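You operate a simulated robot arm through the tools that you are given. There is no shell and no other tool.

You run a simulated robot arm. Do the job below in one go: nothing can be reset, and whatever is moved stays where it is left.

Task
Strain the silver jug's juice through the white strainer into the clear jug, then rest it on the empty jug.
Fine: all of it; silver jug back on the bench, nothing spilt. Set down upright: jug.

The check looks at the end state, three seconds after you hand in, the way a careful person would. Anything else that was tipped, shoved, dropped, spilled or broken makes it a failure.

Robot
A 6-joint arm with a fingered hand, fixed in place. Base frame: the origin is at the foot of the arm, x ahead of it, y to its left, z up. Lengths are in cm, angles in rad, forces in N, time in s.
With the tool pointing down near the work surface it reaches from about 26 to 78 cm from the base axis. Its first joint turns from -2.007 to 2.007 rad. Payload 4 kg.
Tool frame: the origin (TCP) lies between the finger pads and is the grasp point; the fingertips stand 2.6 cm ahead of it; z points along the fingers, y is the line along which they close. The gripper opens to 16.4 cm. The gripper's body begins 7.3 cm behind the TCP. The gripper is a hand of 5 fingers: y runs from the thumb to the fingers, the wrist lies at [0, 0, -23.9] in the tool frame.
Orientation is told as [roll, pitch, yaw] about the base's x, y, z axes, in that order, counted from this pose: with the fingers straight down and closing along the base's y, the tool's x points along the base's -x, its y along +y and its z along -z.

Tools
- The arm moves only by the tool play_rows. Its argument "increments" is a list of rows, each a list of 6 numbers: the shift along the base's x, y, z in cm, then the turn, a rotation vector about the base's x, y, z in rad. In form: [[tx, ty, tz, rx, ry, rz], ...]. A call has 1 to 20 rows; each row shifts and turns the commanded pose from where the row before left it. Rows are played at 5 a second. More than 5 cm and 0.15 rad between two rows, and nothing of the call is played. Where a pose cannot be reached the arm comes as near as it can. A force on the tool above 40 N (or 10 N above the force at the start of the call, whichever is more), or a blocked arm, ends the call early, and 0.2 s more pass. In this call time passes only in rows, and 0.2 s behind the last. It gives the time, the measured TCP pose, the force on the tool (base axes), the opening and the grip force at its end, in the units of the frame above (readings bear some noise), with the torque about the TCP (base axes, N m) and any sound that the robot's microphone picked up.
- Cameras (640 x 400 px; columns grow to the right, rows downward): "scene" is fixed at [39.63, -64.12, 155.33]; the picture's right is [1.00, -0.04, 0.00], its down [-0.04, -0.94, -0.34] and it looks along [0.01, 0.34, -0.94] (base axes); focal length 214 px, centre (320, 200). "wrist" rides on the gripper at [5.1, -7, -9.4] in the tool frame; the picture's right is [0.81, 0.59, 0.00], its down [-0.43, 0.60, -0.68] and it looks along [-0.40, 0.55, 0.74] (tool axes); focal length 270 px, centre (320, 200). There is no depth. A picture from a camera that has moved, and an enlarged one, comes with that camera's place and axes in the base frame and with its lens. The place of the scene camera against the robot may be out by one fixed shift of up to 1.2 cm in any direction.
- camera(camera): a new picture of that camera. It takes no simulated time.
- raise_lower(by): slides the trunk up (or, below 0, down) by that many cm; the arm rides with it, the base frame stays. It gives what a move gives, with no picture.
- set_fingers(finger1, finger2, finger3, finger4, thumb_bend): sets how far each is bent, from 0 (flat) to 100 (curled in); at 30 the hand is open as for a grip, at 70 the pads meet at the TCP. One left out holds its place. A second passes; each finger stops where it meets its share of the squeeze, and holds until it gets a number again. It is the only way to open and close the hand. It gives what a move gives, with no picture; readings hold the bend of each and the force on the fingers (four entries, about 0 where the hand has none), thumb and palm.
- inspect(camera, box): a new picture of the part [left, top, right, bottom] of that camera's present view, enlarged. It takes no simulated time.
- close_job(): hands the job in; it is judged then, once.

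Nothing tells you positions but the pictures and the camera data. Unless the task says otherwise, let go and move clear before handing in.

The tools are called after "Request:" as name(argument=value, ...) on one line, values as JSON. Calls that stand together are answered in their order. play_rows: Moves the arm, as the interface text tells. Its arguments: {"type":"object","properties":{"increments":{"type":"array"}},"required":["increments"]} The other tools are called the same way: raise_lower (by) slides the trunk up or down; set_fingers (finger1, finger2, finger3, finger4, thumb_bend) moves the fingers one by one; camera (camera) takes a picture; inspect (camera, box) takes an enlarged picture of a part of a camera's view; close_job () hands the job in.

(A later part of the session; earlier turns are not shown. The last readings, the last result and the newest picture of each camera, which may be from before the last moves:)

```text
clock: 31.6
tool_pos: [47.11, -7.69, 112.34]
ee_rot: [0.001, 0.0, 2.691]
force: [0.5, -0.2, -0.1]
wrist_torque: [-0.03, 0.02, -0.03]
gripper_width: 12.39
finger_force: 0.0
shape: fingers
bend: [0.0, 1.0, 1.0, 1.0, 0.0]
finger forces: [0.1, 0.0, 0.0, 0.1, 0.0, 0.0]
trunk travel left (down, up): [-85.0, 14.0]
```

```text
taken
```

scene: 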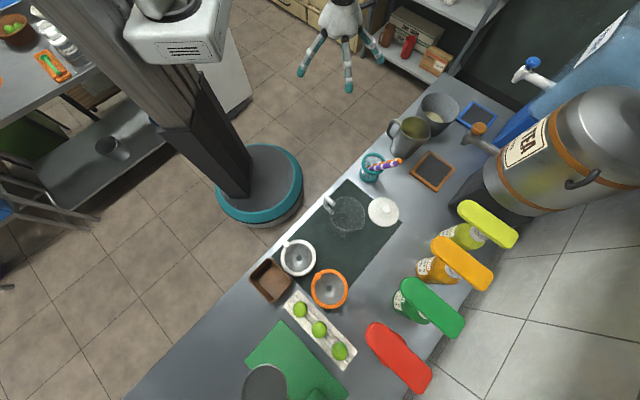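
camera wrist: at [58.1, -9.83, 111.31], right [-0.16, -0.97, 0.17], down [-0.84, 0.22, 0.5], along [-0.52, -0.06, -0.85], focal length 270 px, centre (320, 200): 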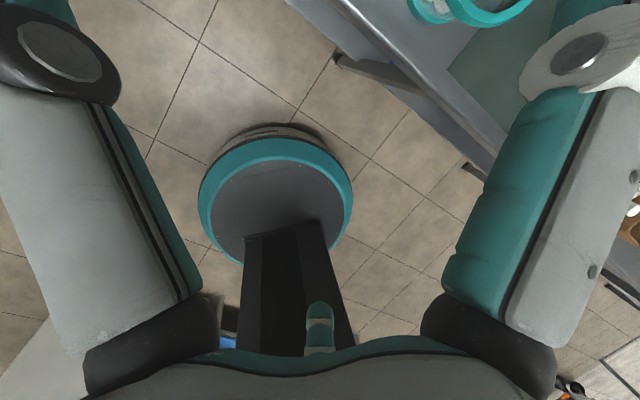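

Turning yaw the negative way has ample range. Next I'll rehearse the jug-holding pose in free air: fingers horizontal, pointing along -21°, tool's 18° direction up.

Request:
play_rows(increments=[[0, 0, 1, 0, 0, 0.133], [0, 0, 1, 0, 0, 0.133], [0, 0, 1, 0, 0, 0.134]])

Request:
play_rows(increments=[[0, 0, 0, -0.0511, -0.1334, 0], [0, 0, 0, -0.0511, -0.1334, 0], [0, 0, 0, -0.0511, -0.1334, 0], [0, 0, 0, -0.0511, -0.1334, 0]])

Request:
play_rows(increments=[[0, 0, 0, -0.0511, -0.1334, 0], [0, 0, 0, -0.0511, -0.1334, 0], [0, 0, 0, -0.0511, -0.1334, 0], [0, 0, 0, -0.0511, -0.1334, 0]])

Request:
play_rows(increments=[[0, 0, 0, -0.0511, -0.1334, 0], [0, 0, 0, -0.0511, -0.1334, 0], [0, 0, 0, -0.0511, -0.1334, 0]])

Request:
camera(camera="scene")

Request:
camera(camera="wrist")

```text
clock: 32.4
tool_pos: [47.22, -7.82, 115.34]
ee_rot: [-0.001, 0.001, 3.094]
force: [0.1, -0.1, -1.0]
wrist_torque: [-0.01, 0.03, -0.01]
gripper_width: 12.38
finger_force: 0.1
shape: fingers
bend: [0.0, 1.0, 1.0, 1.0, 0.0]
finger forces: [0.0, 0.0, 0.1, 0.0, 0.0, 0.0]
trunk travel left (down, up): [-85.0, 14.0]
```

```text
clock: 33.4
tool_pos: [47.13, -7.73, 115.32]
ee_rot: [0.168, 0.516, 3.102]
force: [1.6, -1.1, 0.6]
wrist_torque: [-0.02, 0.1, 0.13]
gripper_width: 12.36
finger_force: 0.1
shape: fingers
bend: [0.0, 1.0, 1.0, 1.0, 0.0]
finger forces: [0.0, 0.0, 0.0, 0.0, 0.0, 0.0]
trunk travel left (down, up): [-85.0, 14.0]
```

```text
clock: 34.4
tool_pos: [50.5, -8.18, 130.22]
ee_rot: [0.426, 0.846, -2.983]
force: [-0.6, 0.1, -0.9]
wrist_torque: [0.03, 0.02, -0.01]
gripper_width: 12.37
finger_force: 0.0
shape: fingers
bend: [0.0, 1.0, 1.0, 1.0, 0.0]
finger forces: [0.0, 0.0, 0.0, 0.0, 0.0, 0.0]
out of reach, approached as far as the arm can: row 1, 2, 3, 4
trunk travel left (down, up): [-85.0, 14.0]
```

```text
clock: 35.2
tool_pos: [50.41, -8.08, 130.49]
ee_rot: [0.474, 0.84, -2.948]
force: [0.3, -0.1, 0.4]
wrist_torque: [0.03, 0.03, 0.03]
gripper_width: 12.38
finger_force: 0.0
shape: fingers
bend: [0.0, 1.0, 1.0, 1.0, 0.0]
finger forces: [0.0, 0.1, 0.0, 0.1, 0.0, 0.0]
out of reach, approached as far as the arm can: row 1, 2, 3
trunk travel left (down, up): [-85.0, 14.0]
```

```text
taken
```

scene: 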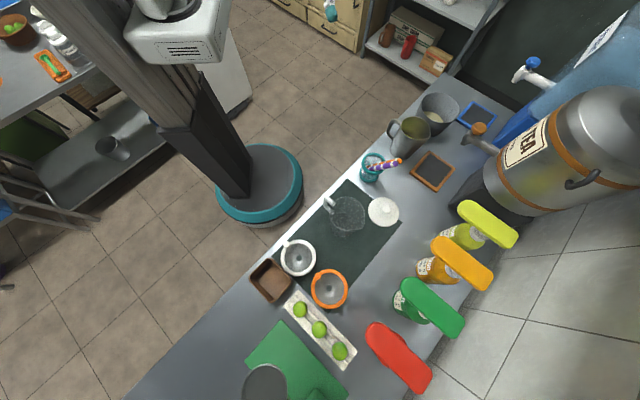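

```text
taken
camera wrist: at [48.09, 2.1, 137.53], right [0.44, -0.45, 0.78], down [-0.88, -0.4, 0.26], along [0.19, -0.8, -0.57], focal length 270 px, centre (320, 200)
```

wrist: 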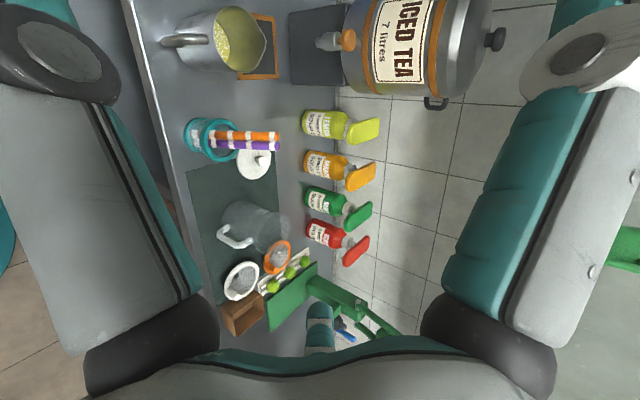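

Pitching up failed there, probably because the wrist came too close to the column. I'll move further out at safe height and try again.

Request:
play_rows(increments=[[4, -1.6, -1, 0, 0, 0], [4, -1.6, -1, 0, 0, 0], [4, -1.6, -1, 0, 0, 0], [4, -1.6, -1, 0, 0, 0], [4, -1.6, -1, 0, 0, 0]])

Request:
camera(camera="scene")

```text
clock: 36.4
tool_pos: [71.01, -16.09, 128.26]
ee_rot: [0.47, 0.834, -2.95]
force: [-0.1, 0.0, 0.4]
wrist_torque: [0.0, 0.03, 0.03]
gripper_width: 12.36
finger_force: 0.2
shape: fingers
bend: [0.0, 1.0, 1.0, 1.0, 0.0]
finger forces: [0.0, 0.1, 0.0, 0.0, 0.0, 0.1]
out of reach, approached as far as the arm can: row 1, 2, 3
trunk travel left (down, up): [-85.0, 14.0]
```

```text
taken
```

scene: 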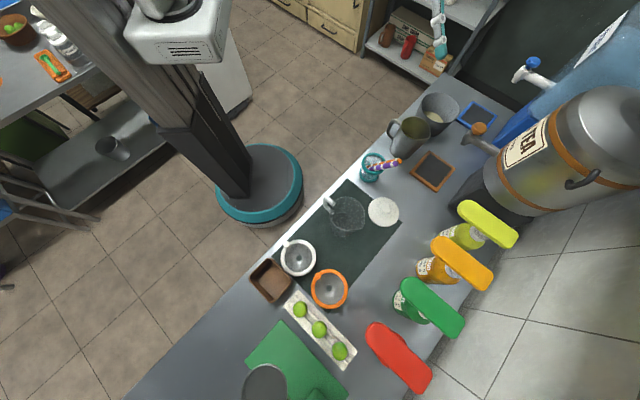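

Request:
play_rows(increments=[[0, 0, 0, -0.048, -0.1187, 0], [0, 0, 0, -0.048, -0.1187, 0]])

Request:
play_rows(increments=[[0, 0, 0, -0.048, -0.1187, 0], [0, 0, 0, -0.048, -0.1187, 0], [0, 0, 0, -0.048, -0.1187, 0]])

```text
clock: 37.0
tool_pos: [70.73, -16.02, 128.51]
ee_rot: [0.472, 0.836, -2.949]
force: [-0.2, -0.7, 0.3]
wrist_torque: [-0.03, -0.01, 0.01]
gripper_width: 12.36
finger_force: 0.0
shape: fingers
bend: [0.0, 1.0, 1.0, 1.0, 0.0]
finger forces: [0.0, 0.1, 0.1, 0.1, 0.1, 0.0]
out of reach, approached as far as the arm can: row 1, 2
trunk travel left (down, up): [-85.0, 14.0]
```

```text
clock: 37.8
tool_pos: [70.65, -16.03, 128.38]
ee_rot: [0.474, 0.836, -2.948]
force: [-0.1, -0.5, -0.3]
wrist_torque: [0.02, -0.02, -0.02]
gripper_width: 12.37
finger_force: 0.1
shape: fingers
bend: [0.0, 1.0, 1.0, 1.0, 0.0]
finger forces: [0.0, 0.0, 0.0, 0.0, 0.0, 0.1]
out of reach, approached as far as the arm can: row 1, 2, 3
trunk travel left (down, up): [-85.0, 14.0]
```

It's still blocked at this height, likely because the shoulder sits too high for a level hand. I'll lower the trunk while keeping the hand up in the air and retry.

Request:
raise_lower(by=-18)

Request:
play_rows(increments=[[0, 0, 4, 0, 0, 0], [0, 0, 4, 0, 0, 0], [0, 0, 4, 0, 0, 0], [0, 0, 4, 0, 0, 0]])

Request:
play_rows(increments=[[0, 0, 0, -0.048, -0.1187, 0], [0, 0, 0, -0.048, -0.1187, 0]])

```text
clock: 39.8
tool_pos: [70.65, -15.94, 110.29]
ee_rot: [0.472, 0.837, -2.949]
force: [0.4, 0.9, -0.6]
wrist_torque: [-0.01, 0.0, 0.0]
gripper_width: 12.34
finger_force: 0.0
shape: fingers
bend: [0.0, 1.0, 1.0, 1.0, 0.0]
finger forces: [0.0, 0.1, 0.0, 0.0, 0.1, 0.0]
trunk travel left (down, up): [-67.0, 32.0]
```

```text
clock: 40.8
tool_pos: [70.58, -16.05, 126.35]
ee_rot: [0.472, 0.836, -2.949]
force: [-1.0, -0.6, 0.3]
wrist_torque: [-0.01, 0.01, 0.0]
gripper_width: 12.38
finger_force: 0.0
shape: fingers
bend: [0.0, 1.0, 1.0, 1.0, 0.0]
finger forces: [0.0, 0.1, 0.1, 0.1, 0.1, 0.1]
trunk travel left (down, up): [-67.0, 32.0]
```

```text
clock: 41.4
tool_pos: [70.44, -16.0, 125.98]
ee_rot: [0.657, 1.049, -2.825]
force: [0.9, -0.3, 1.8]
wrist_torque: [-0.09, 0.15, 0.05]
gripper_width: 12.39
finger_force: 0.1
shape: fingers
bend: [0.0, 1.0, 1.0, 1.0, 0.0]
finger forces: [0.1, 0.0, 0.0, 0.0, 0.0, 0.0]
trunk travel left (down, up): [-67.0, 32.0]
```

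Request:
play_rows(increments=[[0, 0, 0, -0.048, -0.1187, 0], [0, 0, 0, -0.048, -0.1187, 0], [0, 0, 0, -0.048, -0.1187, 0]])

Request:
camera(camera="scene")

Request:
camera(camera="wrist")

```text
clock: 42.2
tool_pos: [70.71, -15.98, 126.41]
ee_rot: [0.74, 1.033, -2.734]
force: [0.2, 0.9, -0.7]
wrist_torque: [0.04, 0.0, -0.01]
gripper_width: 12.35
finger_force: 0.0
shape: fingers
bend: [0.0, 1.0, 1.0, 1.0, 0.0]
finger forces: [0.0, 0.1, 0.0, 0.0, 0.0, 0.1]
out of reach, approached as far as the arm can: row 1, 2, 3
trunk travel left (down, up): [-67.0, 32.0]
```

```text
taken
```

scene: 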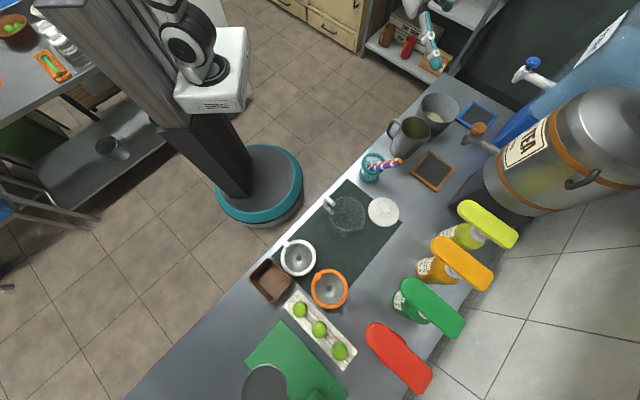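

```text
taken
camera wrist: at [66.86, -5.24, 131.82], right [0.24, -0.37, 0.9], down [-0.92, -0.38, 0.09], along [0.31, -0.85, -0.43], focal length 270 px, centre (320, 200)
```

wrist: 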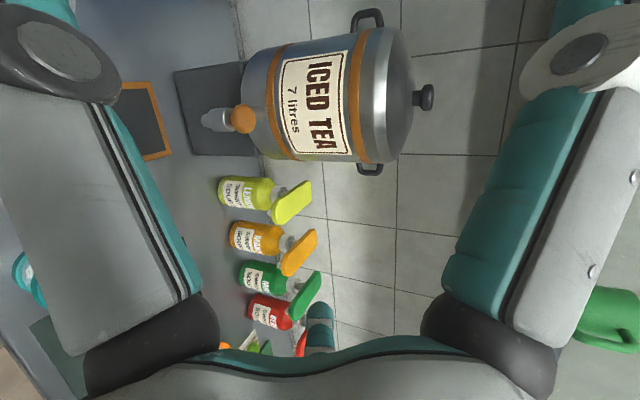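

Request:
raise_lower(by=-18)

Request:
play_rows(increments=[[0, 0, 3, 0, 0, 0], [0, 0, 3, 0, 0, 0], [0, 0, 3, 0, 0, 0]])

Request:
play_rows(increments=[[0, 0, 0, -0.048, -0.1187, 0], [0, 0, 0, -0.048, -0.1187, 0]])

```text
clock: 44.2
tool_pos: [70.64, -16.11, 108.45]
ee_rot: [0.741, 1.032, -2.734]
force: [-0.5, -1.4, -0.6]
wrist_torque: [0.0, -0.03, -0.02]
gripper_width: 12.36
finger_force: 0.1
shape: fingers
bend: [0.0, 1.0, 1.0, 1.0, 0.0]
finger forces: [0.0, 0.0, 0.1, 0.0, 0.0, 0.0]
trunk travel left (down, up): [-49.0, 50.0]
```

```text
clock: 45.0
tool_pos: [70.61, -16.1, 117.52]
ee_rot: [0.742, 1.03, -2.732]
force: [-0.3, -0.6, 0.8]
wrist_torque: [0.01, -0.03, 0.0]
gripper_width: 12.39
finger_force: 0.1
shape: fingers
bend: [0.0, 1.0, 1.0, 1.0, 0.0]
finger forces: [0.0, 0.0, 0.0, 0.1, 0.0, 0.0]
trunk travel left (down, up): [-49.0, 50.0]
```

```text
clock: 45.6
tool_pos: [70.98, -15.81, 119.15]
ee_rot: [1.034, 1.134, -2.478]
force: [0.2, 0.3, 0.3]
wrist_torque: [-0.01, 0.0, 0.01]
gripper_width: 12.36
finger_force: 0.1
shape: fingers
bend: [0.0, 1.0, 1.0, 1.0, 0.0]
finger forces: [0.0, 0.0, 0.1, 0.0, 0.1, 0.1]
out of reach, approached as far as the arm can: row 2
trunk travel left (down, up): [-49.0, 50.0]
```

With the trunk 36 cm down, the hand gets to within about 12° of level, so a lower trunk will do for the jug grasp. Now I'll rehearse the carry and pour motion in free air above the clear jug.

Request:
play_rows(increments=[[-3.1, -3, 0.3, 0, 0, 0], [-3.1, -3, 0.3, 0, 0, 0], [-3.1, -3, 0.3, 0, 0, 0], [-3.1, -3, 0.3, 0, 0, 0], [-3.1, -3, 0.3, 0, 0, 0], [-3.1, -3, 0.3, 0, 0, 0], [-3.1, -3, 0.3, 0, 0, 0], [-3.1, -3, 0.3, 0, 0, 0], [-3.1, -3, 0, 0, 0, 0]])

```text
clock: 47.6
tool_pos: [42.88, -43.0, 121.51]
ee_rot: [1.034, 1.132, -2.474]
force: [0.0, -0.3, 0.1]
wrist_torque: [-0.02, 0.0, 0.0]
gripper_width: 12.38
finger_force: 0.0
shape: fingers
bend: [0.0, 1.0, 1.0, 1.0, 0.0]
finger forces: [0.0, 0.1, 0.0, 0.1, 0.0, 0.1]
out of reach, approached as far as the arm can: row 3
trunk travel left (down, up): [-49.0, 50.0]
```

Request:
play_rows(increments=[[0.375, -0.35, 0, 0.1035, 0.107, 0], [0.375, -0.35, 0, 0.1035, 0.107, 0], [0.375, -0.35, 0, 0.1035, 0.107, 0], [0.375, -0.35, 0, 0.1035, 0.107, 0]])

Request:
play_rows(increments=[[0.375, -0.35, 0, 0.1035, 0.107, 0], [0.375, -0.35, 0, 0.1035, 0.107, 0], [0.375, -0.35, 0, 0.1035, 0.107, 0], [0.375, -0.35, 0, 0.1035, 0.107, 0]])

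Request:
play_rows(increments=[[0.375, -0.35, 0, 0.1035, 0.107, 0], [0.375, -0.35, 0, 0.1035, 0.107, 0], [0.375, -0.35, 0, 0.1035, 0.107, 0], [0.375, -0.35, 0, 0.1035, 0.107, 0]])

```text
clock: 48.6
tool_pos: [41.27, -44.9, 114.68]
ee_rot: [0.458, 1.017, -2.964]
force: [-0.4, -0.3, 0.4]
wrist_torque: [-0.01, 0.0, -0.02]
gripper_width: 12.34
finger_force: 0.1
shape: fingers
bend: [0.0, 1.0, 1.0, 1.0, 0.0]
finger forces: [0.1, 0.0, 0.0, 0.1, 0.0, 0.1]
out of reach, approached as far as the arm can: row 2, 3, 4
trunk travel left (down, up): [-49.0, 50.0]
```

```text
clock: 49.6
tool_pos: [38.34, -46.04, 108.0]
ee_rot: [0.263, 0.926, -3.103]
force: [0.5, -0.3, 0.0]
wrist_torque: [0.03, -0.05, 0.01]
gripper_width: 12.37
finger_force: 0.0
shape: fingers
bend: [0.0, 1.0, 1.0, 1.0, 0.0]
finger forces: [0.1, 0.0, 0.1, 0.0, 0.0, 0.1]
out of reach, approached as far as the arm can: row 1, 2, 3, 4
trunk travel left (down, up): [-49.0, 50.0]
```

```text
clock: 50.6
tool_pos: [35.1, -46.7, 101.67]
ee_rot: [0.102, 0.824, 3.082]
force: [0.0, -0.3, 0.3]
wrist_torque: [-0.01, 0.03, -0.02]
gripper_width: 12.36
finger_force: 0.0
shape: fingers
bend: [0.0, 1.0, 1.0, 1.0, 0.0]
finger forces: [0.1, 0.1, 0.1, 0.1, 0.0, 0.0]
out of reach, approached as far as the arm can: row 1, 2, 3, 4
trunk travel left (down, up): [-49.0, 50.0]
```

That drifted because the tool passed close to alignment with the forearm, a wrist singularity. I'll go up first, then return to a plain tool-down pose, which is the comfortable region.

Request:
play_rows(increments=[[0, 0, 4, 0, 0, 0], [0, 0, 4, 0, 0, 0], [0, 0, 4, 0, 0, 0]])

Request:
camera(camera="scene")

```text
clock: 51.4
tool_pos: [30.3, -46.76, 106.47]
ee_rot: [0.122, 0.84, 3.107]
force: [-0.3, -0.5, 0.1]
wrist_torque: [0.02, -0.01, 0.04]
gripper_width: 12.39
finger_force: 0.1
shape: fingers
bend: [0.0, 1.0, 1.0, 1.0, 0.0]
finger forces: [0.0, 0.0, 0.1, 0.0, 0.1, 0.1]
out of reach, approached as far as the arm can: row 1, 2, 3
trunk travel left (down, up): [-49.0, 50.0]
```

```text
taken
```

scene: 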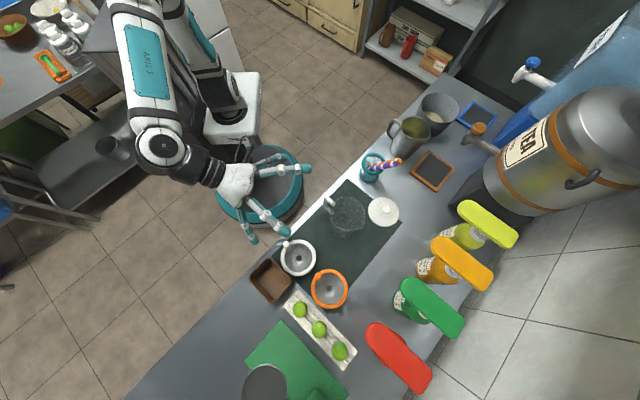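

Request:
play_rows(increments=[[0.5, -1.5, 0.5, 0.0225, 0.135, 0], [0.5, -1.5, 0.5, 0.0225, 0.135, 0], [0.5, -1.5, 0.5, 0.0225, 0.135, 0]])

Request:
play_rows(increments=[[0.5, -1, 1, 0.0225, 0.135, 0], [0.5, -1, 1, 0.0225, 0.135, 0], [0.5, -1, 1, 0.0225, 0.135, 0]])

```text
clock: 52.2
tool_pos: [20.07, -50.28, 96.66]
ee_rot: [0.094, 0.476, 3.128]
force: [0.9, -1.0, -0.8]
wrist_torque: [0.05, 0.0, -0.01]
gripper_width: 12.34
finger_force: 0.0
shape: fingers
bend: [0.0, 1.0, 1.0, 1.0, 0.0]
finger forces: [0.1, 0.0, 0.0, 0.0, 0.0, 0.0]
out of reach, approached as far as the arm can: row 1, 2, 3
trunk travel left (down, up): [-49.0, 50.0]
```

```text
clock: 53.0
tool_pos: [11.39, -51.15, 94.33]
ee_rot: [0.067, 0.25, -3.13]
force: [-0.6, -1.0, -0.2]
wrist_torque: [0.0, 0.01, 0.03]
gripper_width: 12.41
finger_force: 0.1
shape: fingers
bend: [0.0, 1.0, 1.0, 1.0, 0.0]
finger forces: [0.1, 0.0, 0.1, 0.0, 0.1, 0.0]
out of reach, approached as far as the arm can: row 1, 2, 3
trunk travel left (down, up): [-49.0, 50.0]
```

Request:
camera(camera="scene")

Request:
inspect(camera="scene", box=[80, 0, 320, 270])

```text
taken
```

scene: 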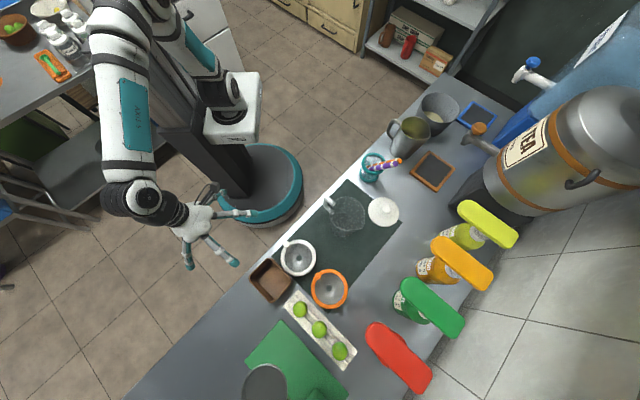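

```text
1.48 times, centred on (200, 135) of scene
camera zoom: at [39.63, -64.12, 155.33], right [1.0, -0.04, 0.0], down [-0.04, -0.94, -0.34], along [0.01, 0.34, -0.94], focal length 318 px, centre (498, 296)
```

zoom: 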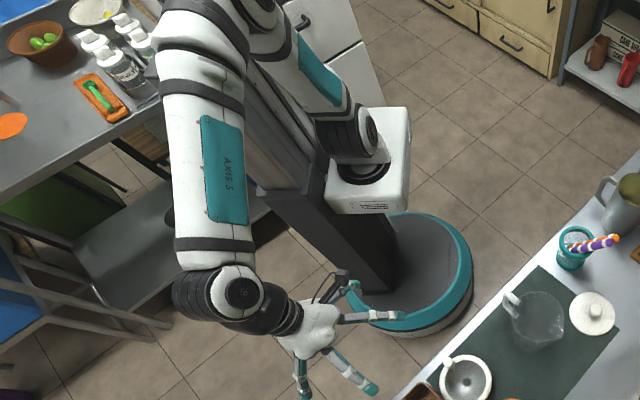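

Request:
play_rows(increments=[[0, 0, 2, 0, 0, 0], [0, 0, 2, 0, 0, 0]])

Request:
play_rows(increments=[[0, 0, 0, 0, 0, 0.15], [0, 0, 0, 0, 0, 0.15]])

```text
clock: 53.6
tool_pos: [10.88, -51.08, 98.12]
ee_rot: [0.072, 0.26, -3.121]
force: [0.2, 0.6, 0.1]
wrist_torque: [-0.01, -0.01, 0.03]
gripper_width: 12.37
finger_force: 0.1
shape: fingers
bend: [0.0, 1.0, 1.0, 1.0, 0.0]
finger forces: [0.0, 0.0, 0.1, 0.0, 0.0, 0.0]
out of reach, approached as far as the arm can: row 2
trunk travel left (down, up): [-49.0, 50.0]
```

```text
clock: 54.2
tool_pos: [10.99, -51.17, 98.14]
ee_rot: [0.073, 0.262, -2.828]
force: [0.2, -0.9, 0.2]
wrist_torque: [0.02, 0.03, 0.01]
gripper_width: 12.36
finger_force: 0.1
shape: fingers
bend: [0.0, 1.0, 1.0, 1.0, 0.0]
finger forces: [0.1, 0.0, 0.1, 0.0, 0.0, 0.0]
trunk travel left (down, up): [-49.0, 50.0]
```

Request:
play_rows(increments=[[0, 0, 0, 0, 0.1, 0]])

Request:
play_rows(increments=[[3, 0, 0, 0, 0, 0]])

Request:
play_rows(increments=[[0, -3, 0, 0, 0, 0]])

```text
clock: 54.6
tool_pos: [10.89, -51.19, 98.14]
ee_rot: [0.073, 0.261, -2.827]
force: [0.4, -0.3, -0.6]
wrist_torque: [-0.01, 0.02, -0.01]
gripper_width: 12.34
finger_force: 0.0
shape: fingers
bend: [0.0, 1.0, 1.0, 1.0, 0.0]
finger forces: [0.1, 0.0, 0.0, 0.1, 0.0, 0.0]
out of reach, approached as far as the arm can: row 1
trunk travel left (down, up): [-49.0, 50.0]
```

```text
clock: 55.0
tool_pos: [13.95, -51.2, 98.16]
ee_rot: [0.073, 0.259, -2.829]
force: [-1.3, 0.4, -0.1]
wrist_torque: [-0.01, -0.03, -0.01]
gripper_width: 12.38
finger_force: 0.1
shape: fingers
bend: [0.0, 1.0, 1.0, 1.0, 0.0]
finger forces: [0.1, 0.0, 0.0, 0.0, 0.0, 0.0]
trunk travel left (down, up): [-49.0, 50.0]
```

```text
clock: 55.4
tool_pos: [14.07, -54.22, 98.17]
ee_rot: [0.073, 0.261, -2.828]
force: [-0.6, -0.1, -0.8]
wrist_torque: [0.02, -0.03, 0.04]
gripper_width: 12.36
finger_force: 0.2
shape: fingers
bend: [0.0, 1.0, 1.0, 1.0, 0.0]
finger forces: [0.0, 0.0, 0.1, 0.1, 0.1, 0.1]
trunk travel left (down, up): [-49.0, 50.0]
```

Request:
play_rows(increments=[[0, 0, 0, 0, 0.1, 0]])

Request:
play_rows(increments=[[2, -2, 3, 0, 0, 0], [2, -2, 3, 0, 0, 0]])

Request:
play_rows(increments=[[0, 0, 0, 0, 0.1, 0]])

```text
clock: 55.8
tool_pos: [13.89, -54.2, 98.23]
ee_rot: [0.073, 0.261, -2.83]
force: [0.0, -0.6, 0.1]
wrist_torque: [-0.04, 0.0, -0.01]
gripper_width: 12.38
finger_force: 0.1
shape: fingers
bend: [0.0, 1.0, 1.0, 1.0, 0.0]
finger forces: [0.1, 0.0, 0.0, 0.0, 0.0, 0.0]
out of reach, approached as far as the arm can: row 1
trunk travel left (down, up): [-49.0, 50.0]
```

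```text
clock: 56.4
tool_pos: [18.22, -57.28, 102.7]
ee_rot: [0.086, 0.266, -2.83]
force: [-0.7, 0.3, 0.7]
wrist_torque: [-0.01, 0.0, 0.04]
gripper_width: 12.36
finger_force: 0.0
shape: fingers
bend: [0.0, 1.0, 1.0, 1.0, 0.0]
finger forces: [0.1, 0.0, 0.0, 0.0, 0.0, 0.0]
out of reach, approached as far as the arm can: row 2
trunk travel left (down, up): [-49.0, 50.0]
```

```text
clock: 56.8
tool_pos: [18.15, -57.47, 102.73]
ee_rot: [0.086, 0.267, -2.829]
force: [-0.3, -0.3, 0.4]
wrist_torque: [-0.01, -0.01, -0.01]
gripper_width: 12.38
finger_force: 0.0
shape: fingers
bend: [0.0, 1.0, 1.0, 1.0, 0.0]
finger forces: [0.0, 0.0, 0.0, 0.0, 0.0, 0.0]
out of reach, approached as far as the arm can: row 1
trunk travel left (down, up): [-49.0, 50.0]
```

The arm is stuck at a slight tilt, so I'll probe which small motions are free. This is over the near bench edge with nothing close to the fingers.

Request:
play_rows(increments=[[0, 0, 0, 0.1, 0, 0]])

Request:
play_rows(increments=[[0, 0, 0, -0.1, 0, 0]])

Request:
play_rows(increments=[[0, 0, 0, 0, -0.1, 0]])

Request:
play_rows(increments=[[0, 0, 0, 0, 0.1, 0]])

Request:
camera(camera="scene")

```text
clock: 57.2
tool_pos: [18.66, -55.43, 99.44]
ee_rot: [0.003, 0.294, -2.856]
force: [0.8, -0.6, 0.2]
wrist_torque: [0.0, 0.0, 0.0]
gripper_width: 12.37
finger_force: 0.0
shape: fingers
bend: [0.0, 1.0, 1.0, 1.0, 0.0]
finger forces: [0.0, 0.0, 0.0, 0.0, 0.1, 0.0]
out of reach, approached as far as the arm can: row 1
trunk travel left (down, up): [-49.0, 50.0]
```

```text
clock: 57.6
tool_pos: [18.64, -55.47, 99.32]
ee_rot: [0.086, 0.267, -2.826]
force: [0.1, -0.1, -0.3]
wrist_torque: [0.01, 0.03, 0.01]
gripper_width: 12.38
finger_force: 0.0
shape: fingers
bend: [0.0, 1.0, 1.0, 1.0, 0.0]
finger forces: [0.0, 0.1, 0.1, 0.0, 0.0, 0.0]
trunk travel left (down, up): [-49.0, 50.0]
```

```text
clock: 58.0
tool_pos: [18.7, -55.42, 99.38]
ee_rot: [0.118, 0.362, -2.819]
force: [-0.1, -0.3, 0.0]
wrist_torque: [0.01, -0.01, -0.03]
gripper_width: 12.36
finger_force: 0.0
shape: fingers
bend: [0.0, 1.0, 1.0, 1.0, 0.0]
finger forces: [0.1, 0.0, 0.0, 0.0, 0.0, 0.0]
trunk travel left (down, up): [-49.0, 50.0]
```

```text
clock: 58.4
tool_pos: [18.67, -55.45, 99.45]
ee_rot: [0.084, 0.264, -2.825]
force: [-0.2, 0.1, 0.5]
wrist_torque: [-0.02, 0.0, 0.04]
gripper_width: 12.37
finger_force: 0.2
shape: fingers
bend: [0.0, 1.0, 1.0, 1.0, 0.0]
finger forces: [0.0, 0.0, 0.0, 0.0, 0.1, 0.0]
trunk travel left (down, up): [-49.0, 50.0]
```

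```text
taken
```

scene: 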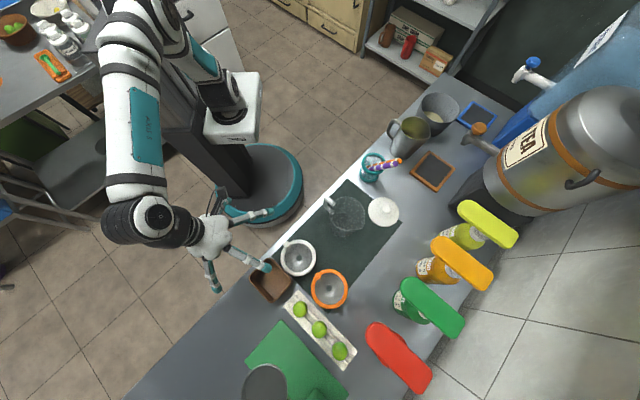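

Request:
play_rows(increments=[[0, 0, 0, 0, 0.1, 0]])

Request:
play_rows(increments=[[0, 0, -4, 0, 0, 0]])

Request:
play_rows(increments=[[0, 0, 0, 0, 0.1, 0]])

```text
clock: 58.8
tool_pos: [18.64, -55.47, 99.36]
ee_rot: [0.087, 0.265, -2.828]
force: [-0.4, 0.1, -0.3]
wrist_torque: [0.01, 0.01, 0.06]
gripper_width: 12.39
finger_force: 0.0
shape: fingers
bend: [0.0, 1.0, 1.0, 1.0, 0.0]
finger forces: [0.0, 0.0, 0.0, 0.0, 0.1, 0.0]
out of reach, approached as far as the arm can: row 1
trunk travel left (down, up): [-49.0, 50.0]
```

```text
clock: 59.2
tool_pos: [18.61, -55.34, 95.33]
ee_rot: [0.085, 0.268, -2.828]
force: [0.1, 0.7, -0.5]
wrist_torque: [0.02, 0.0, -0.01]
gripper_width: 12.37
finger_force: 0.2
shape: fingers
bend: [0.0, 1.0, 1.0, 1.0, 0.0]
finger forces: [0.1, 0.1, 0.0, 0.0, 0.0, 0.0]
trunk travel left (down, up): [-49.0, 50.0]
```

```text
clock: 59.6
tool_pos: [18.63, -55.18, 95.02]
ee_rot: [0.081, 0.255, -2.831]
force: [0.2, 0.0, -0.8]
wrist_torque: [0.0, 0.02, -0.03]
gripper_width: 12.37
finger_force: 0.1
shape: fingers
bend: [0.0, 1.0, 1.0, 1.0, 0.0]
finger forces: [0.1, 0.0, 0.1, 0.0, 0.1, 0.0]
out of reach, approached as far as the arm can: row 1
trunk travel left (down, up): [-49.0, 50.0]
```

I think the wrist roll wound the wrong way round while crossing the forearm line. I'll retrace that path back to the level pose high above the clear jug, then to the far pose, where it can be unwound.

Request:
play_rows(increments=[[3.04, 1.53, 3.31, -0.0354, -0.1316, -0.0384], [3.04, 1.53, 3.31, -0.0354, -0.1316, -0.0384], [3.04, 1.53, 3.31, -0.0354, -0.1316, -0.0384], [3.04, 1.53, 3.31, -0.0354, -0.1316, -0.0384]])

Request:
play_rows(increments=[[3.04, 1.53, 3.31, -0.0354, -0.1316, -0.0384], [3.04, 1.53, 3.31, -0.0354, -0.1316, -0.0384], [3.04, 1.53, 3.31, -0.0354, -0.1316, -0.0384], [3.04, 1.53, 3.31, -0.0354, -0.1316, -0.0384]])

```text
clock: 60.6
tool_pos: [30.81, -49.06, 108.12]
ee_rot: [0.416, 0.716, -2.826]
force: [0.4, -0.5, 0.1]
wrist_torque: [-0.02, -0.01, 0.03]
gripper_width: 12.37
finger_force: 0.0
shape: fingers
bend: [0.0, 1.0, 1.0, 1.0, 0.0]
finger forces: [0.1, 0.0, 0.0, 0.0, 0.1, 0.0]
trunk travel left (down, up): [-49.0, 50.0]
```

```text
clock: 61.6
tool_pos: [42.86, -43.05, 121.46]
ee_rot: [1.036, 1.131, -2.473]
force: [0.4, -0.3, 0.3]
wrist_torque: [-0.04, -0.02, -0.04]
gripper_width: 12.37
finger_force: 0.1
shape: fingers
bend: [0.0, 1.0, 1.0, 1.0, 0.0]
finger forces: [0.0, 0.1, 0.1, 0.1, 0.0, 0.0]
trunk travel left (down, up): [-49.0, 50.0]
```

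Fully reached. I'll go to a spot where the tool direction and arm plane coincide, azimuth about -23.5°, then pitch straight down through the forearm line.

Request:
play_rows(increments=[[3.82, 2.29, 0.3, 0, 0, 0], [3.82, 2.29, 0.3, 0, 0, 0], [3.82, 2.29, 0.3, 0, 0, 0], [3.82, 2.29, 0.3, 0, 0, 0], [3.82, 2.29, 0.3, 0, 0, 0], [3.82, 2.29, 0.3, 0, 0, 0]])

Request:
play_rows(increments=[[0, 0, 0, 0.06, 0.137, 0], [0, 0, 0, 0.06, 0.137, 0]])

```text
clock: 63.0
tool_pos: [65.77, -29.63, 122.52]
ee_rot: [1.049, 1.133, -2.458]
force: [-0.8, 0.0, -0.2]
wrist_torque: [-0.01, -0.01, -0.02]
gripper_width: 12.35
finger_force: 0.1
shape: fingers
bend: [0.0, 1.0, 1.0, 1.0, 0.0]
finger forces: [0.0, 0.0, 0.0, 0.1, 0.1, 0.0]
out of reach, approached as far as the arm can: row 6
trunk travel left (down, up): [-49.0, 50.0]
```

```text
clock: 63.6
tool_pos: [65.79, -29.64, 122.67]
ee_rot: [1.051, 1.133, -2.456]
force: [0.5, 0.6, -0.1]
wrist_torque: [-0.02, -0.02, 0.01]
gripper_width: 12.39
finger_force: 0.1
shape: fingers
bend: [0.0, 1.0, 1.0, 1.0, 0.0]
finger forces: [0.0, 0.1, 0.0, 0.0, 0.0, 0.0]
out of reach, approached as far as the arm can: row 1, 2
trunk travel left (down, up): [-49.0, 50.0]
```

Request:
raise_lower(by=15)

Request:
play_rows(increments=[[0, 0, -3, 0, 0, 0], [0, 0, -3, 0, 0, 0], [0, 0, -3, 0, 0, 0], [0, 0, -3, 0, 0, 0], [0, 0, -3, 0, 0, 0]])

Request:
play_rows(increments=[[0, 0, 0, 0.055, 0.123, 0]])

```text
clock: 65.3
tool_pos: [65.87, -29.68, 137.7]
ee_rot: [1.049, 1.132, -2.457]
force: [0.0, -0.4, 0.3]
wrist_torque: [0.04, 0.02, 0.02]
gripper_width: 12.38
finger_force: 0.1
shape: fingers
bend: [0.0, 1.0, 1.0, 1.0, 0.0]
finger forces: [0.0, 0.1, 0.0, 0.1, 0.1, 0.0]
trunk travel left (down, up): [-64.0, 35.0]
```

```text
clock: 66.5
tool_pos: [65.89, -29.67, 122.59]
ee_rot: [1.048, 1.131, -2.457]
force: [0.5, -0.3, -0.1]
wrist_torque: [0.0, 0.01, 0.01]
gripper_width: 12.35
finger_force: 0.1
shape: fingers
bend: [0.0, 1.0, 1.0, 1.0, 0.0]
finger forces: [0.1, 0.1, 0.0, 0.1, 0.0, 0.1]
trunk travel left (down, up): [-64.0, 35.0]
```

```text
clock: 67.0
tool_pos: [65.77, -29.58, 122.63]
ee_rot: [0.798, 1.06, -2.681]
force: [0.3, 0.3, -0.4]
wrist_torque: [0.01, 0.0, 0.02]
gripper_width: 12.39
finger_force: 0.1
shape: fingers
bend: [0.0, 1.0, 1.0, 1.0, 0.0]
finger forces: [0.0, 0.0, 0.0, 0.0, 0.0, 0.0]
trunk travel left (down, up): [-64.0, 35.0]
```

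Request:
play_rows(increments=[[0, 0, 0, 0.055, 0.123, 0]])

Request:
play_rows(increments=[[0, 0, 0, 0.055, 0.123, 0]])

Request:
play_rows(increments=[[0, 0, 0, 0.055, 0.123, 0]])

```text
clock: 67.3
tool_pos: [65.76, -29.19, 122.09]
ee_rot: [0.712, 1.032, -2.738]
force: [0.3, -0.7, 0.4]
wrist_torque: [-0.04, 0.03, -0.02]
gripper_width: 12.35
finger_force: 0.1
shape: fingers
bend: [0.0, 1.0, 1.0, 1.0, 0.0]
finger forces: [0.0, 0.0, 0.0, 0.0, 0.0, 0.0]
out of reach, approached as far as the arm can: row 1
trunk travel left (down, up): [-64.0, 35.0]
```

```text
clock: 67.8
tool_pos: [65.65, -29.01, 120.93]
ee_rot: [0.63, 0.998, -2.793]
force: [0.4, 0.0, -0.7]
wrist_torque: [0.02, 0.03, 0.04]
gripper_width: 12.39
finger_force: 0.0
shape: fingers
bend: [0.0, 1.0, 1.0, 1.0, 0.0]
finger forces: [0.2, 0.0, 0.0, 0.0, 0.1, 0.1]
out of reach, approached as far as the arm can: row 1
trunk travel left (down, up): [-64.0, 35.0]
```

```text
clock: 68.2
tool_pos: [65.4, -30.15, 121.1]
ee_rot: [0.652, 0.988, -2.803]
force: [0.6, -0.1, 0.6]
wrist_torque: [0.01, 0.04, -0.01]
gripper_width: 12.39
finger_force: 0.0
shape: fingers
bend: [0.0, 1.0, 1.0, 1.0, 0.0]
finger forces: [0.0, 0.0, 0.0, 0.1, 0.0, 0.0]
out of reach, approached as far as the arm can: row 1
trunk travel left (down, up): [-64.0, 35.0]
```

Crossing the forearm line isn't possible (the bend joint seems one-sided), so I have to go around it on the right-hand side. I'll swing the tool to the right first, then pitch down.

Request:
play_rows(increments=[[0, 0, 0, 0, 0, -0.12], [0, 0, 0, 0, 0, -0.12], [0, 0, 0, 0, 0, -0.12], [0, 0, 0, 0, 0, -0.12]])

Request:
play_rows(increments=[[0, 0, 0, 0, 0, -0.12], [0, 0, 0, 0, 0, -0.12]])

```text
clock: 69.2
tool_pos: [65.01, -31.16, 121.16]
ee_rot: [0.604, 0.954, 3.03]
force: [0.5, 0.4, 0.0]
wrist_torque: [0.01, -0.02, -0.02]
gripper_width: 12.37
finger_force: 0.1
shape: fingers
bend: [0.0, 1.0, 1.0, 0.0, 0.0]
finger forces: [0.0, 0.0, 0.0, 0.0, 0.0, 0.0]
out of reach, approached as far as the arm can: row 1, 2
trunk travel left (down, up): [-64.0, 35.0]
```

```text
clock: 69.8
tool_pos: [65.05, -31.28, 121.01]
ee_rot: [0.602, 0.955, 2.791]
force: [0.0, -0.1, -0.6]
wrist_torque: [-0.05, 0.02, 0.0]
gripper_width: 12.36
finger_force: 0.0
shape: fingers
bend: [0.0, 1.0, 1.0, 0.0, 0.0]
finger forces: [0.1, 0.1, 0.0, 0.0, 0.1, 0.0]
trunk travel left (down, up): [-64.0, 35.0]
```

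Request:
play_rows(increments=[[0, 0, 0, 0.113, 0.065, 0], [0, 0, 0, 0.113, 0.065, 0]])

Request:
play_rows(increments=[[0, 0, 0, 0.113, 0.065, 0], [0, 0, 0, 0.113, 0.065, 0]])

Request:
play_rows(increments=[[0, 0, 0, 0.113, 0.065, 0], [0, 0, 0, 0.113, 0.065, 0]])

```text
clock: 70.3
tool_pos: [64.95, -31.14, 121.08]
ee_rot: [0.376, 0.74, 2.618]
force: [1.2, -0.1, -0.2]
wrist_torque: [0.01, 0.02, -0.01]
gripper_width: 12.36
finger_force: 0.0
shape: fingers
bend: [0.0, 1.0, 1.0, 0.0, 0.0]
finger forces: [0.0, 0.0, 0.0, 0.0, 0.1, 0.0]
trunk travel left (down, up): [-64.0, 35.0]
```

```text
clock: 71.0
tool_pos: [64.97, -31.16, 121.0]
ee_rot: [0.227, 0.506, 2.532]
force: [-0.3, -0.4, -0.9]
wrist_torque: [0.01, 0.01, 0.01]
gripper_width: 12.37
finger_force: 0.1
shape: fingers
bend: [0.0, 1.0, 1.0, 0.0, 0.0]
finger forces: [0.1, 0.1, 0.1, 0.0, 0.0, 0.1]
trunk travel left (down, up): [-64.0, 35.0]
```

```text
clock: 71.5
tool_pos: [64.97, -31.17, 121.02]
ee_rot: [0.112, 0.268, 2.49]
force: [0.5, -0.3, -0.1]
wrist_torque: [-0.01, 0.0, 0.01]
gripper_width: 12.37
finger_force: 0.1
shape: fingers
bend: [0.0, 1.0, 1.0, 0.0, 0.0]
finger forces: [0.0, 0.0, 0.0, 0.0, 0.0, 0.0]
trunk travel left (down, up): [-64.0, 35.0]
```

Unwinding works via the right side, with no limit flags. I'll keep rotating past vertical to see whether the pour end-pose is reachable here.

Request:
play_rows(increments=[[0, 0, 0, 0.113, 0.065, 0], [0, 0, 0, 0.113, 0.065, 0], [0, 0, 0, 0.113, 0.065, 0]])

Request:
play_rows(increments=[[0, 0, 0, 0.113, 0.065, 0], [0, 0, 0, 0.113, 0.065, 0]])

Request:
play_rows(increments=[[0, 0, 0, 0.113, 0.065, 0], [0, 0, 0, 0.113, 0.065, 0]])

```text
clock: 72.3
tool_pos: [58.61, -27.78, 111.37]
ee_rot: [-0.039, -0.065, 2.473]
force: [0.8, -1.1, -0.1]
wrist_torque: [0.01, 0.0, 0.0]
gripper_width: 12.36
finger_force: 0.0
shape: fingers
bend: [0.0, 1.0, 1.0, 0.0, 0.0]
finger forces: [0.0, 0.0, 0.0, 0.0, 0.1, 0.1]
out of reach, approached as far as the arm can: row 1, 2, 3
trunk travel left (down, up): [-64.0, 35.0]
```

```text
clock: 73.0
tool_pos: [53.63, -23.79, 102.62]
ee_rot: [-0.14, -0.307, 2.492]
force: [0.8, 0.0, 0.0]
wrist_torque: [-0.02, 0.02, -0.02]
gripper_width: 12.34
finger_force: 0.0
shape: fingers
bend: [0.0, 1.0, 1.0, 0.0, 0.0]
finger forces: [0.0, 0.0, 0.0, 0.1, 0.1, 0.0]
out of reach, approached as far as the arm can: row 1, 2
trunk travel left (down, up): [-64.0, 35.0]
```

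```text
clock: 73.5
tool_pos: [48.54, -18.66, 94.26]
ee_rot: [-0.255, -0.543, 2.544]
force: [-0.2, -0.6, -0.6]
wrist_torque: [0.0, 0.03, 0.0]
gripper_width: 12.38
finger_force: 0.0
shape: fingers
bend: [0.0, 1.0, 1.0, 0.0, 0.0]
finger forces: [0.0, 0.0, 0.1, 0.0, 0.0, 0.0]
out of reach, approached as far as the arm can: row 1, 2
trunk travel left (down, up): [-64.0, 35.0]
```

The orientation past vertical is reachable; it only ran out of radial reach, about 77 cm from the shoulder. I'll bring the tool back to vertical and rise.

Request:
play_rows(increments=[[0, 0, 2, -0.113, -0.065, 0], [0, 0, 2, -0.113, -0.065, 0], [0, 0, 2, -0.113, -0.065, 0], [0, 0, 2, -0.113, -0.065, 0], [0, 0, 2, -0.072, -0.043, 0]])

```text
clock: 74.8
tool_pos: [48.37, -18.66, 104.4]
ee_rot: [-0.005, -0.01, 2.472]
force: [0.1, -0.5, 0.1]
wrist_torque: [0.0, -0.02, 0.01]
gripper_width: 12.38
finger_force: 0.1
shape: fingers
bend: [0.0, 1.0, 1.0, 0.0, 0.0]
finger forces: [0.1, 0.0, 0.0, 0.0, 0.0, 0.0]
trunk travel left (down, up): [-64.0, 35.0]
```

The tool is vertical again and I now understand the wrist. I'll move above the strainer's peg with yaw about -1.9, so the camera looks across the strainer, and pre-bend the fingers.

Request:
play_rows(increments=[[-1.42, -2.78, 0.5, 0, 0, 0.147], [-1.42, -2.78, 0.5, 0, 0, 0.147], [-1.42, -2.78, 0.5, 0, 0, 0.147], [-1.42, -2.78, 0, 0, 0, 0.147], [-1.42, -2.78, 0, 0, 0, 0.147], [-1.42, -2.78, 0, 0, 0, 0.147], [-1.42, -2.78, 0, 0, 0, 0.147], [-1.42, -2.78, 0, 0, 0, 0.147], [-1.42, -2.78, 0, 0, 0, 0.147], [-1.42, -2.78, 0, 0, 0, 0.147], [-1.42, -2.78, 0, 0, 0, 0.147], [-1.42, -2.78, 0, 0, 0, 0.147], [-1.36, -2.78, 0, 0, 0, 0.147]])

Request:
set_fingers(finger1=54, finger2=54, finger3=54, finger4=54, thumb_bend=54)

Request:
camera(camera="wrist")

Request:
camera(camera="scene")

```text
clock: 77.5
tool_pos: [29.87, -54.76, 105.8]
ee_rot: [-0.006, -0.012, -1.897]
force: [0.9, 1.7, 0.0]
wrist_torque: [-0.01, -0.01, -0.03]
gripper_width: 12.38
finger_force: 0.0
shape: fingers
bend: [0.0, 1.0, 1.0, 0.0, 0.0]
finger forces: [0.0, 0.1, 0.0, 0.0, 0.1, 0.1]
trunk travel left (down, up): [-64.0, 35.0]
```

```text
clock: 78.5
tool_pos: [30.02, -54.78, 105.87]
ee_rot: [-0.005, -0.012, -1.899]
force: [0.1, 0.9, -0.7]
wrist_torque: [-0.01, -0.01, 0.02]
gripper_width: 3.27
finger_force: 0.1
shape: fingers
bend: [54.0, 54.0, 54.0, 54.0, 54.0]
finger forces: [0.0, 0.1, 0.0, 0.0, 0.1, 0.0]
trunk travel left (down, up): [-64.0, 35.0]
```

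```text
taken
camera wrist: at [25.19, -47.69, 114.96], right [0.82, 0.58, -0.01], down [0.43, -0.59, 0.68], along [0.38, -0.56, -0.73], focal length 270 px, centre (320, 200)
```

wrist: 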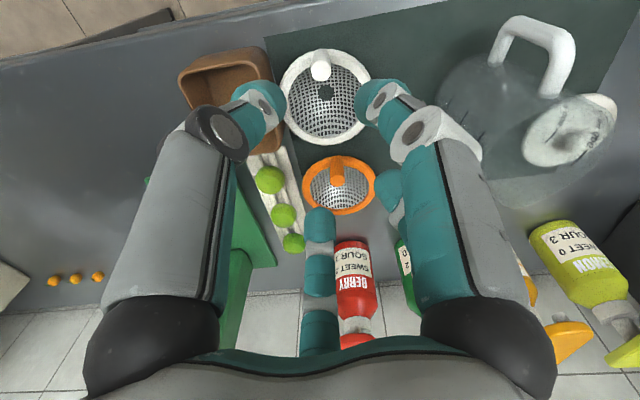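

```text
taken
```

scene: 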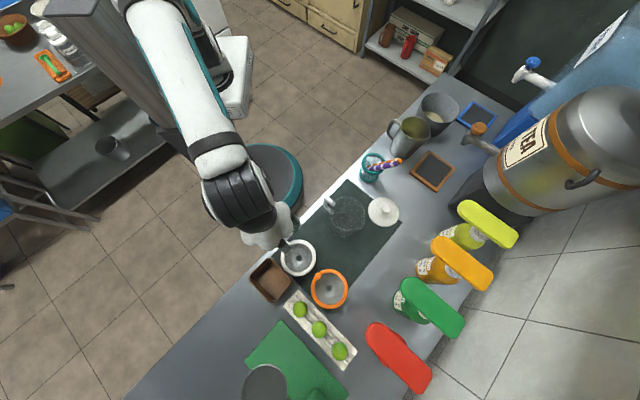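

Request:
inspect(camera="wrist", box=[240, 20, 400, 120])

Request:
inspect(camera="scene", box=[240, 210, 340, 310])

```text
4.00 times, centred on (320, 70) of wrist
camera zoom: at [25.19, -47.69, 114.96], right [0.82, 0.58, -0.01], down [0.43, -0.59, 0.68], along [0.38, -0.56, -0.73], focal length 1081 px, centre (320, 720)
```

zoom: 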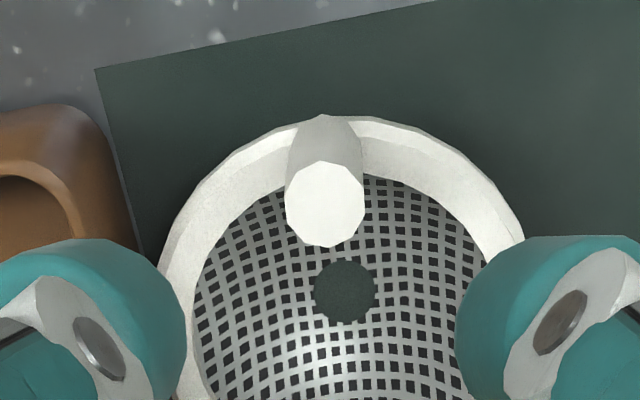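

```text
4.00 times, centred on (290, 260) of scene
camera zoom: at [39.63, -64.12, 155.33], right [1.0, -0.04, 0.0], down [-0.04, -0.94, -0.34], along [0.01, 0.34, -0.94], focal length 858 px, centre (440, -40)
```

zoom: 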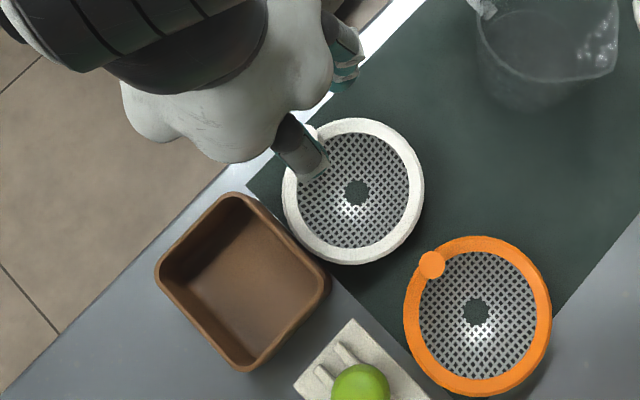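

The peg top is confirmed at (30.0, -54.85, 87.2). I'll open the fingers slightly and descend over it.

Request:
set_fingers(finger1=46, finger2=46, finger3=46, finger4=46, thumb_bend=46)

Request:
play_rows(increments=[[0, 0, -3, 0.0098, -0.0086, 0], [0, 0, -3, 0, 0, 0], [0, 0, -3, 0, 0, 0], [0, 0, -2, 0, 0, 0]])

Request:
inspect(camera="wrist", box=[200, 40, 440, 240])

```text
clock: 79.5
tool_pos: [29.98, -54.86, 105.75]
ee_rot: [-0.006, -0.013, -1.899]
force: [0.2, -0.5, 0.4]
wrist_torque: [0.04, -0.03, -0.01]
gripper_width: 5.2
finger_force: 0.0
shape: fingers
bend: [46.0, 46.0, 46.0, 46.0, 46.0]
finger forces: [0.1, 0.0, 0.0, 0.0, 0.0, 0.0]
trunk travel left (down, up): [-64.0, 35.0]
```

```text
clock: 80.5
tool_pos: [30.01, -54.76, 94.66]
ee_rot: [-0.001, 0.001, -1.899]
force: [0.1, -0.5, 0.1]
wrist_torque: [0.0, 0.01, 0.03]
gripper_width: 5.21
finger_force: 0.0
shape: fingers
bend: [46.0, 46.0, 46.0, 46.0, 46.0]
finger forces: [0.0, 0.1, 0.0, 0.0, 0.0, 0.0]
trunk travel left (down, up): [-64.0, 35.0]
```

```text
2.00 times, centred on (320, 140) of wrist
camera zoom: at [25.18, -47.77, 104.01], right [0.82, 0.58, 0.0], down [0.42, -0.6, 0.68], along [0.39, -0.55, -0.74], focal length 541 px, centre (320, 320)
```

zoom: 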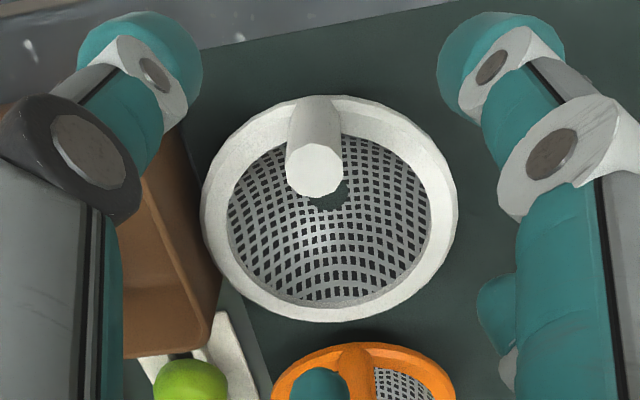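

Request:
play_rows(increments=[[0, 0, -2.5, 0, 0, 0], [0, 0, -2.5, 0, 0, 0], [0, 0, -1.5, 0, 0, 0], [0, 0, -0.7, 0, 0, 0]])

Request:
inspect(camera="wrist", box=[160, 60, 480, 260])

Request:
inspect(camera="scene", box=[240, 210, 340, 310])

```text
clock: 81.5
tool_pos: [30.02, -54.77, 87.61]
ee_rot: [0.0, 0.0, -1.897]
force: [1.2, 2.2, 0.6]
wrist_torque: [-0.05, 0.0, -0.01]
gripper_width: 5.22
finger_force: 0.7
shape: fingers
bend: [46.0, 46.0, 46.0, 47.0, 46.0]
finger forces: [0.0, 0.1, 0.0, 1.7, 0.0, 0.0]
trunk travel left (down, up): [-64.0, 35.0]
```

```text
2.00 times, centred on (320, 160) of wrist
camera zoom: at [25.2, -47.78, 96.9], right [0.82, 0.58, 0.0], down [0.42, -0.6, 0.68], along [0.39, -0.55, -0.74], focal length 541 px, centre (320, 280)
```

zoom: 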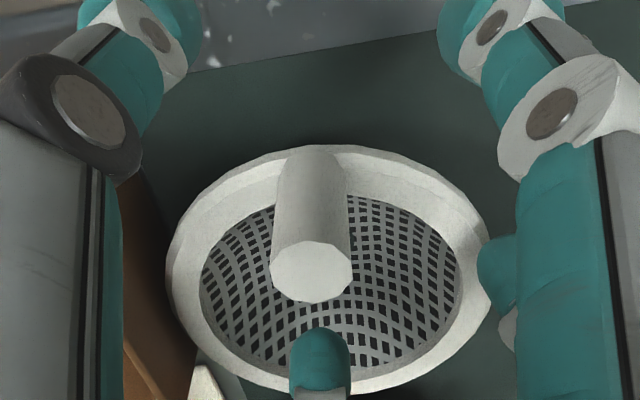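

```text
4.00 times, centred on (290, 260) of scene
camera zoom: at [39.63, -64.12, 155.33], right [1.0, -0.04, 0.0], down [-0.04, -0.94, -0.34], along [0.01, 0.34, -0.94], focal length 858 px, centre (440, -40)
```

zoom: 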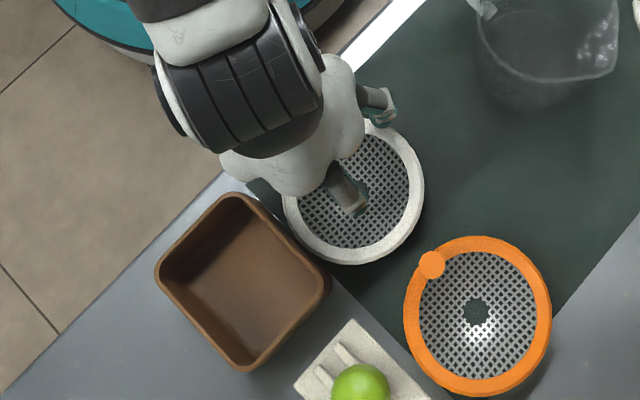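

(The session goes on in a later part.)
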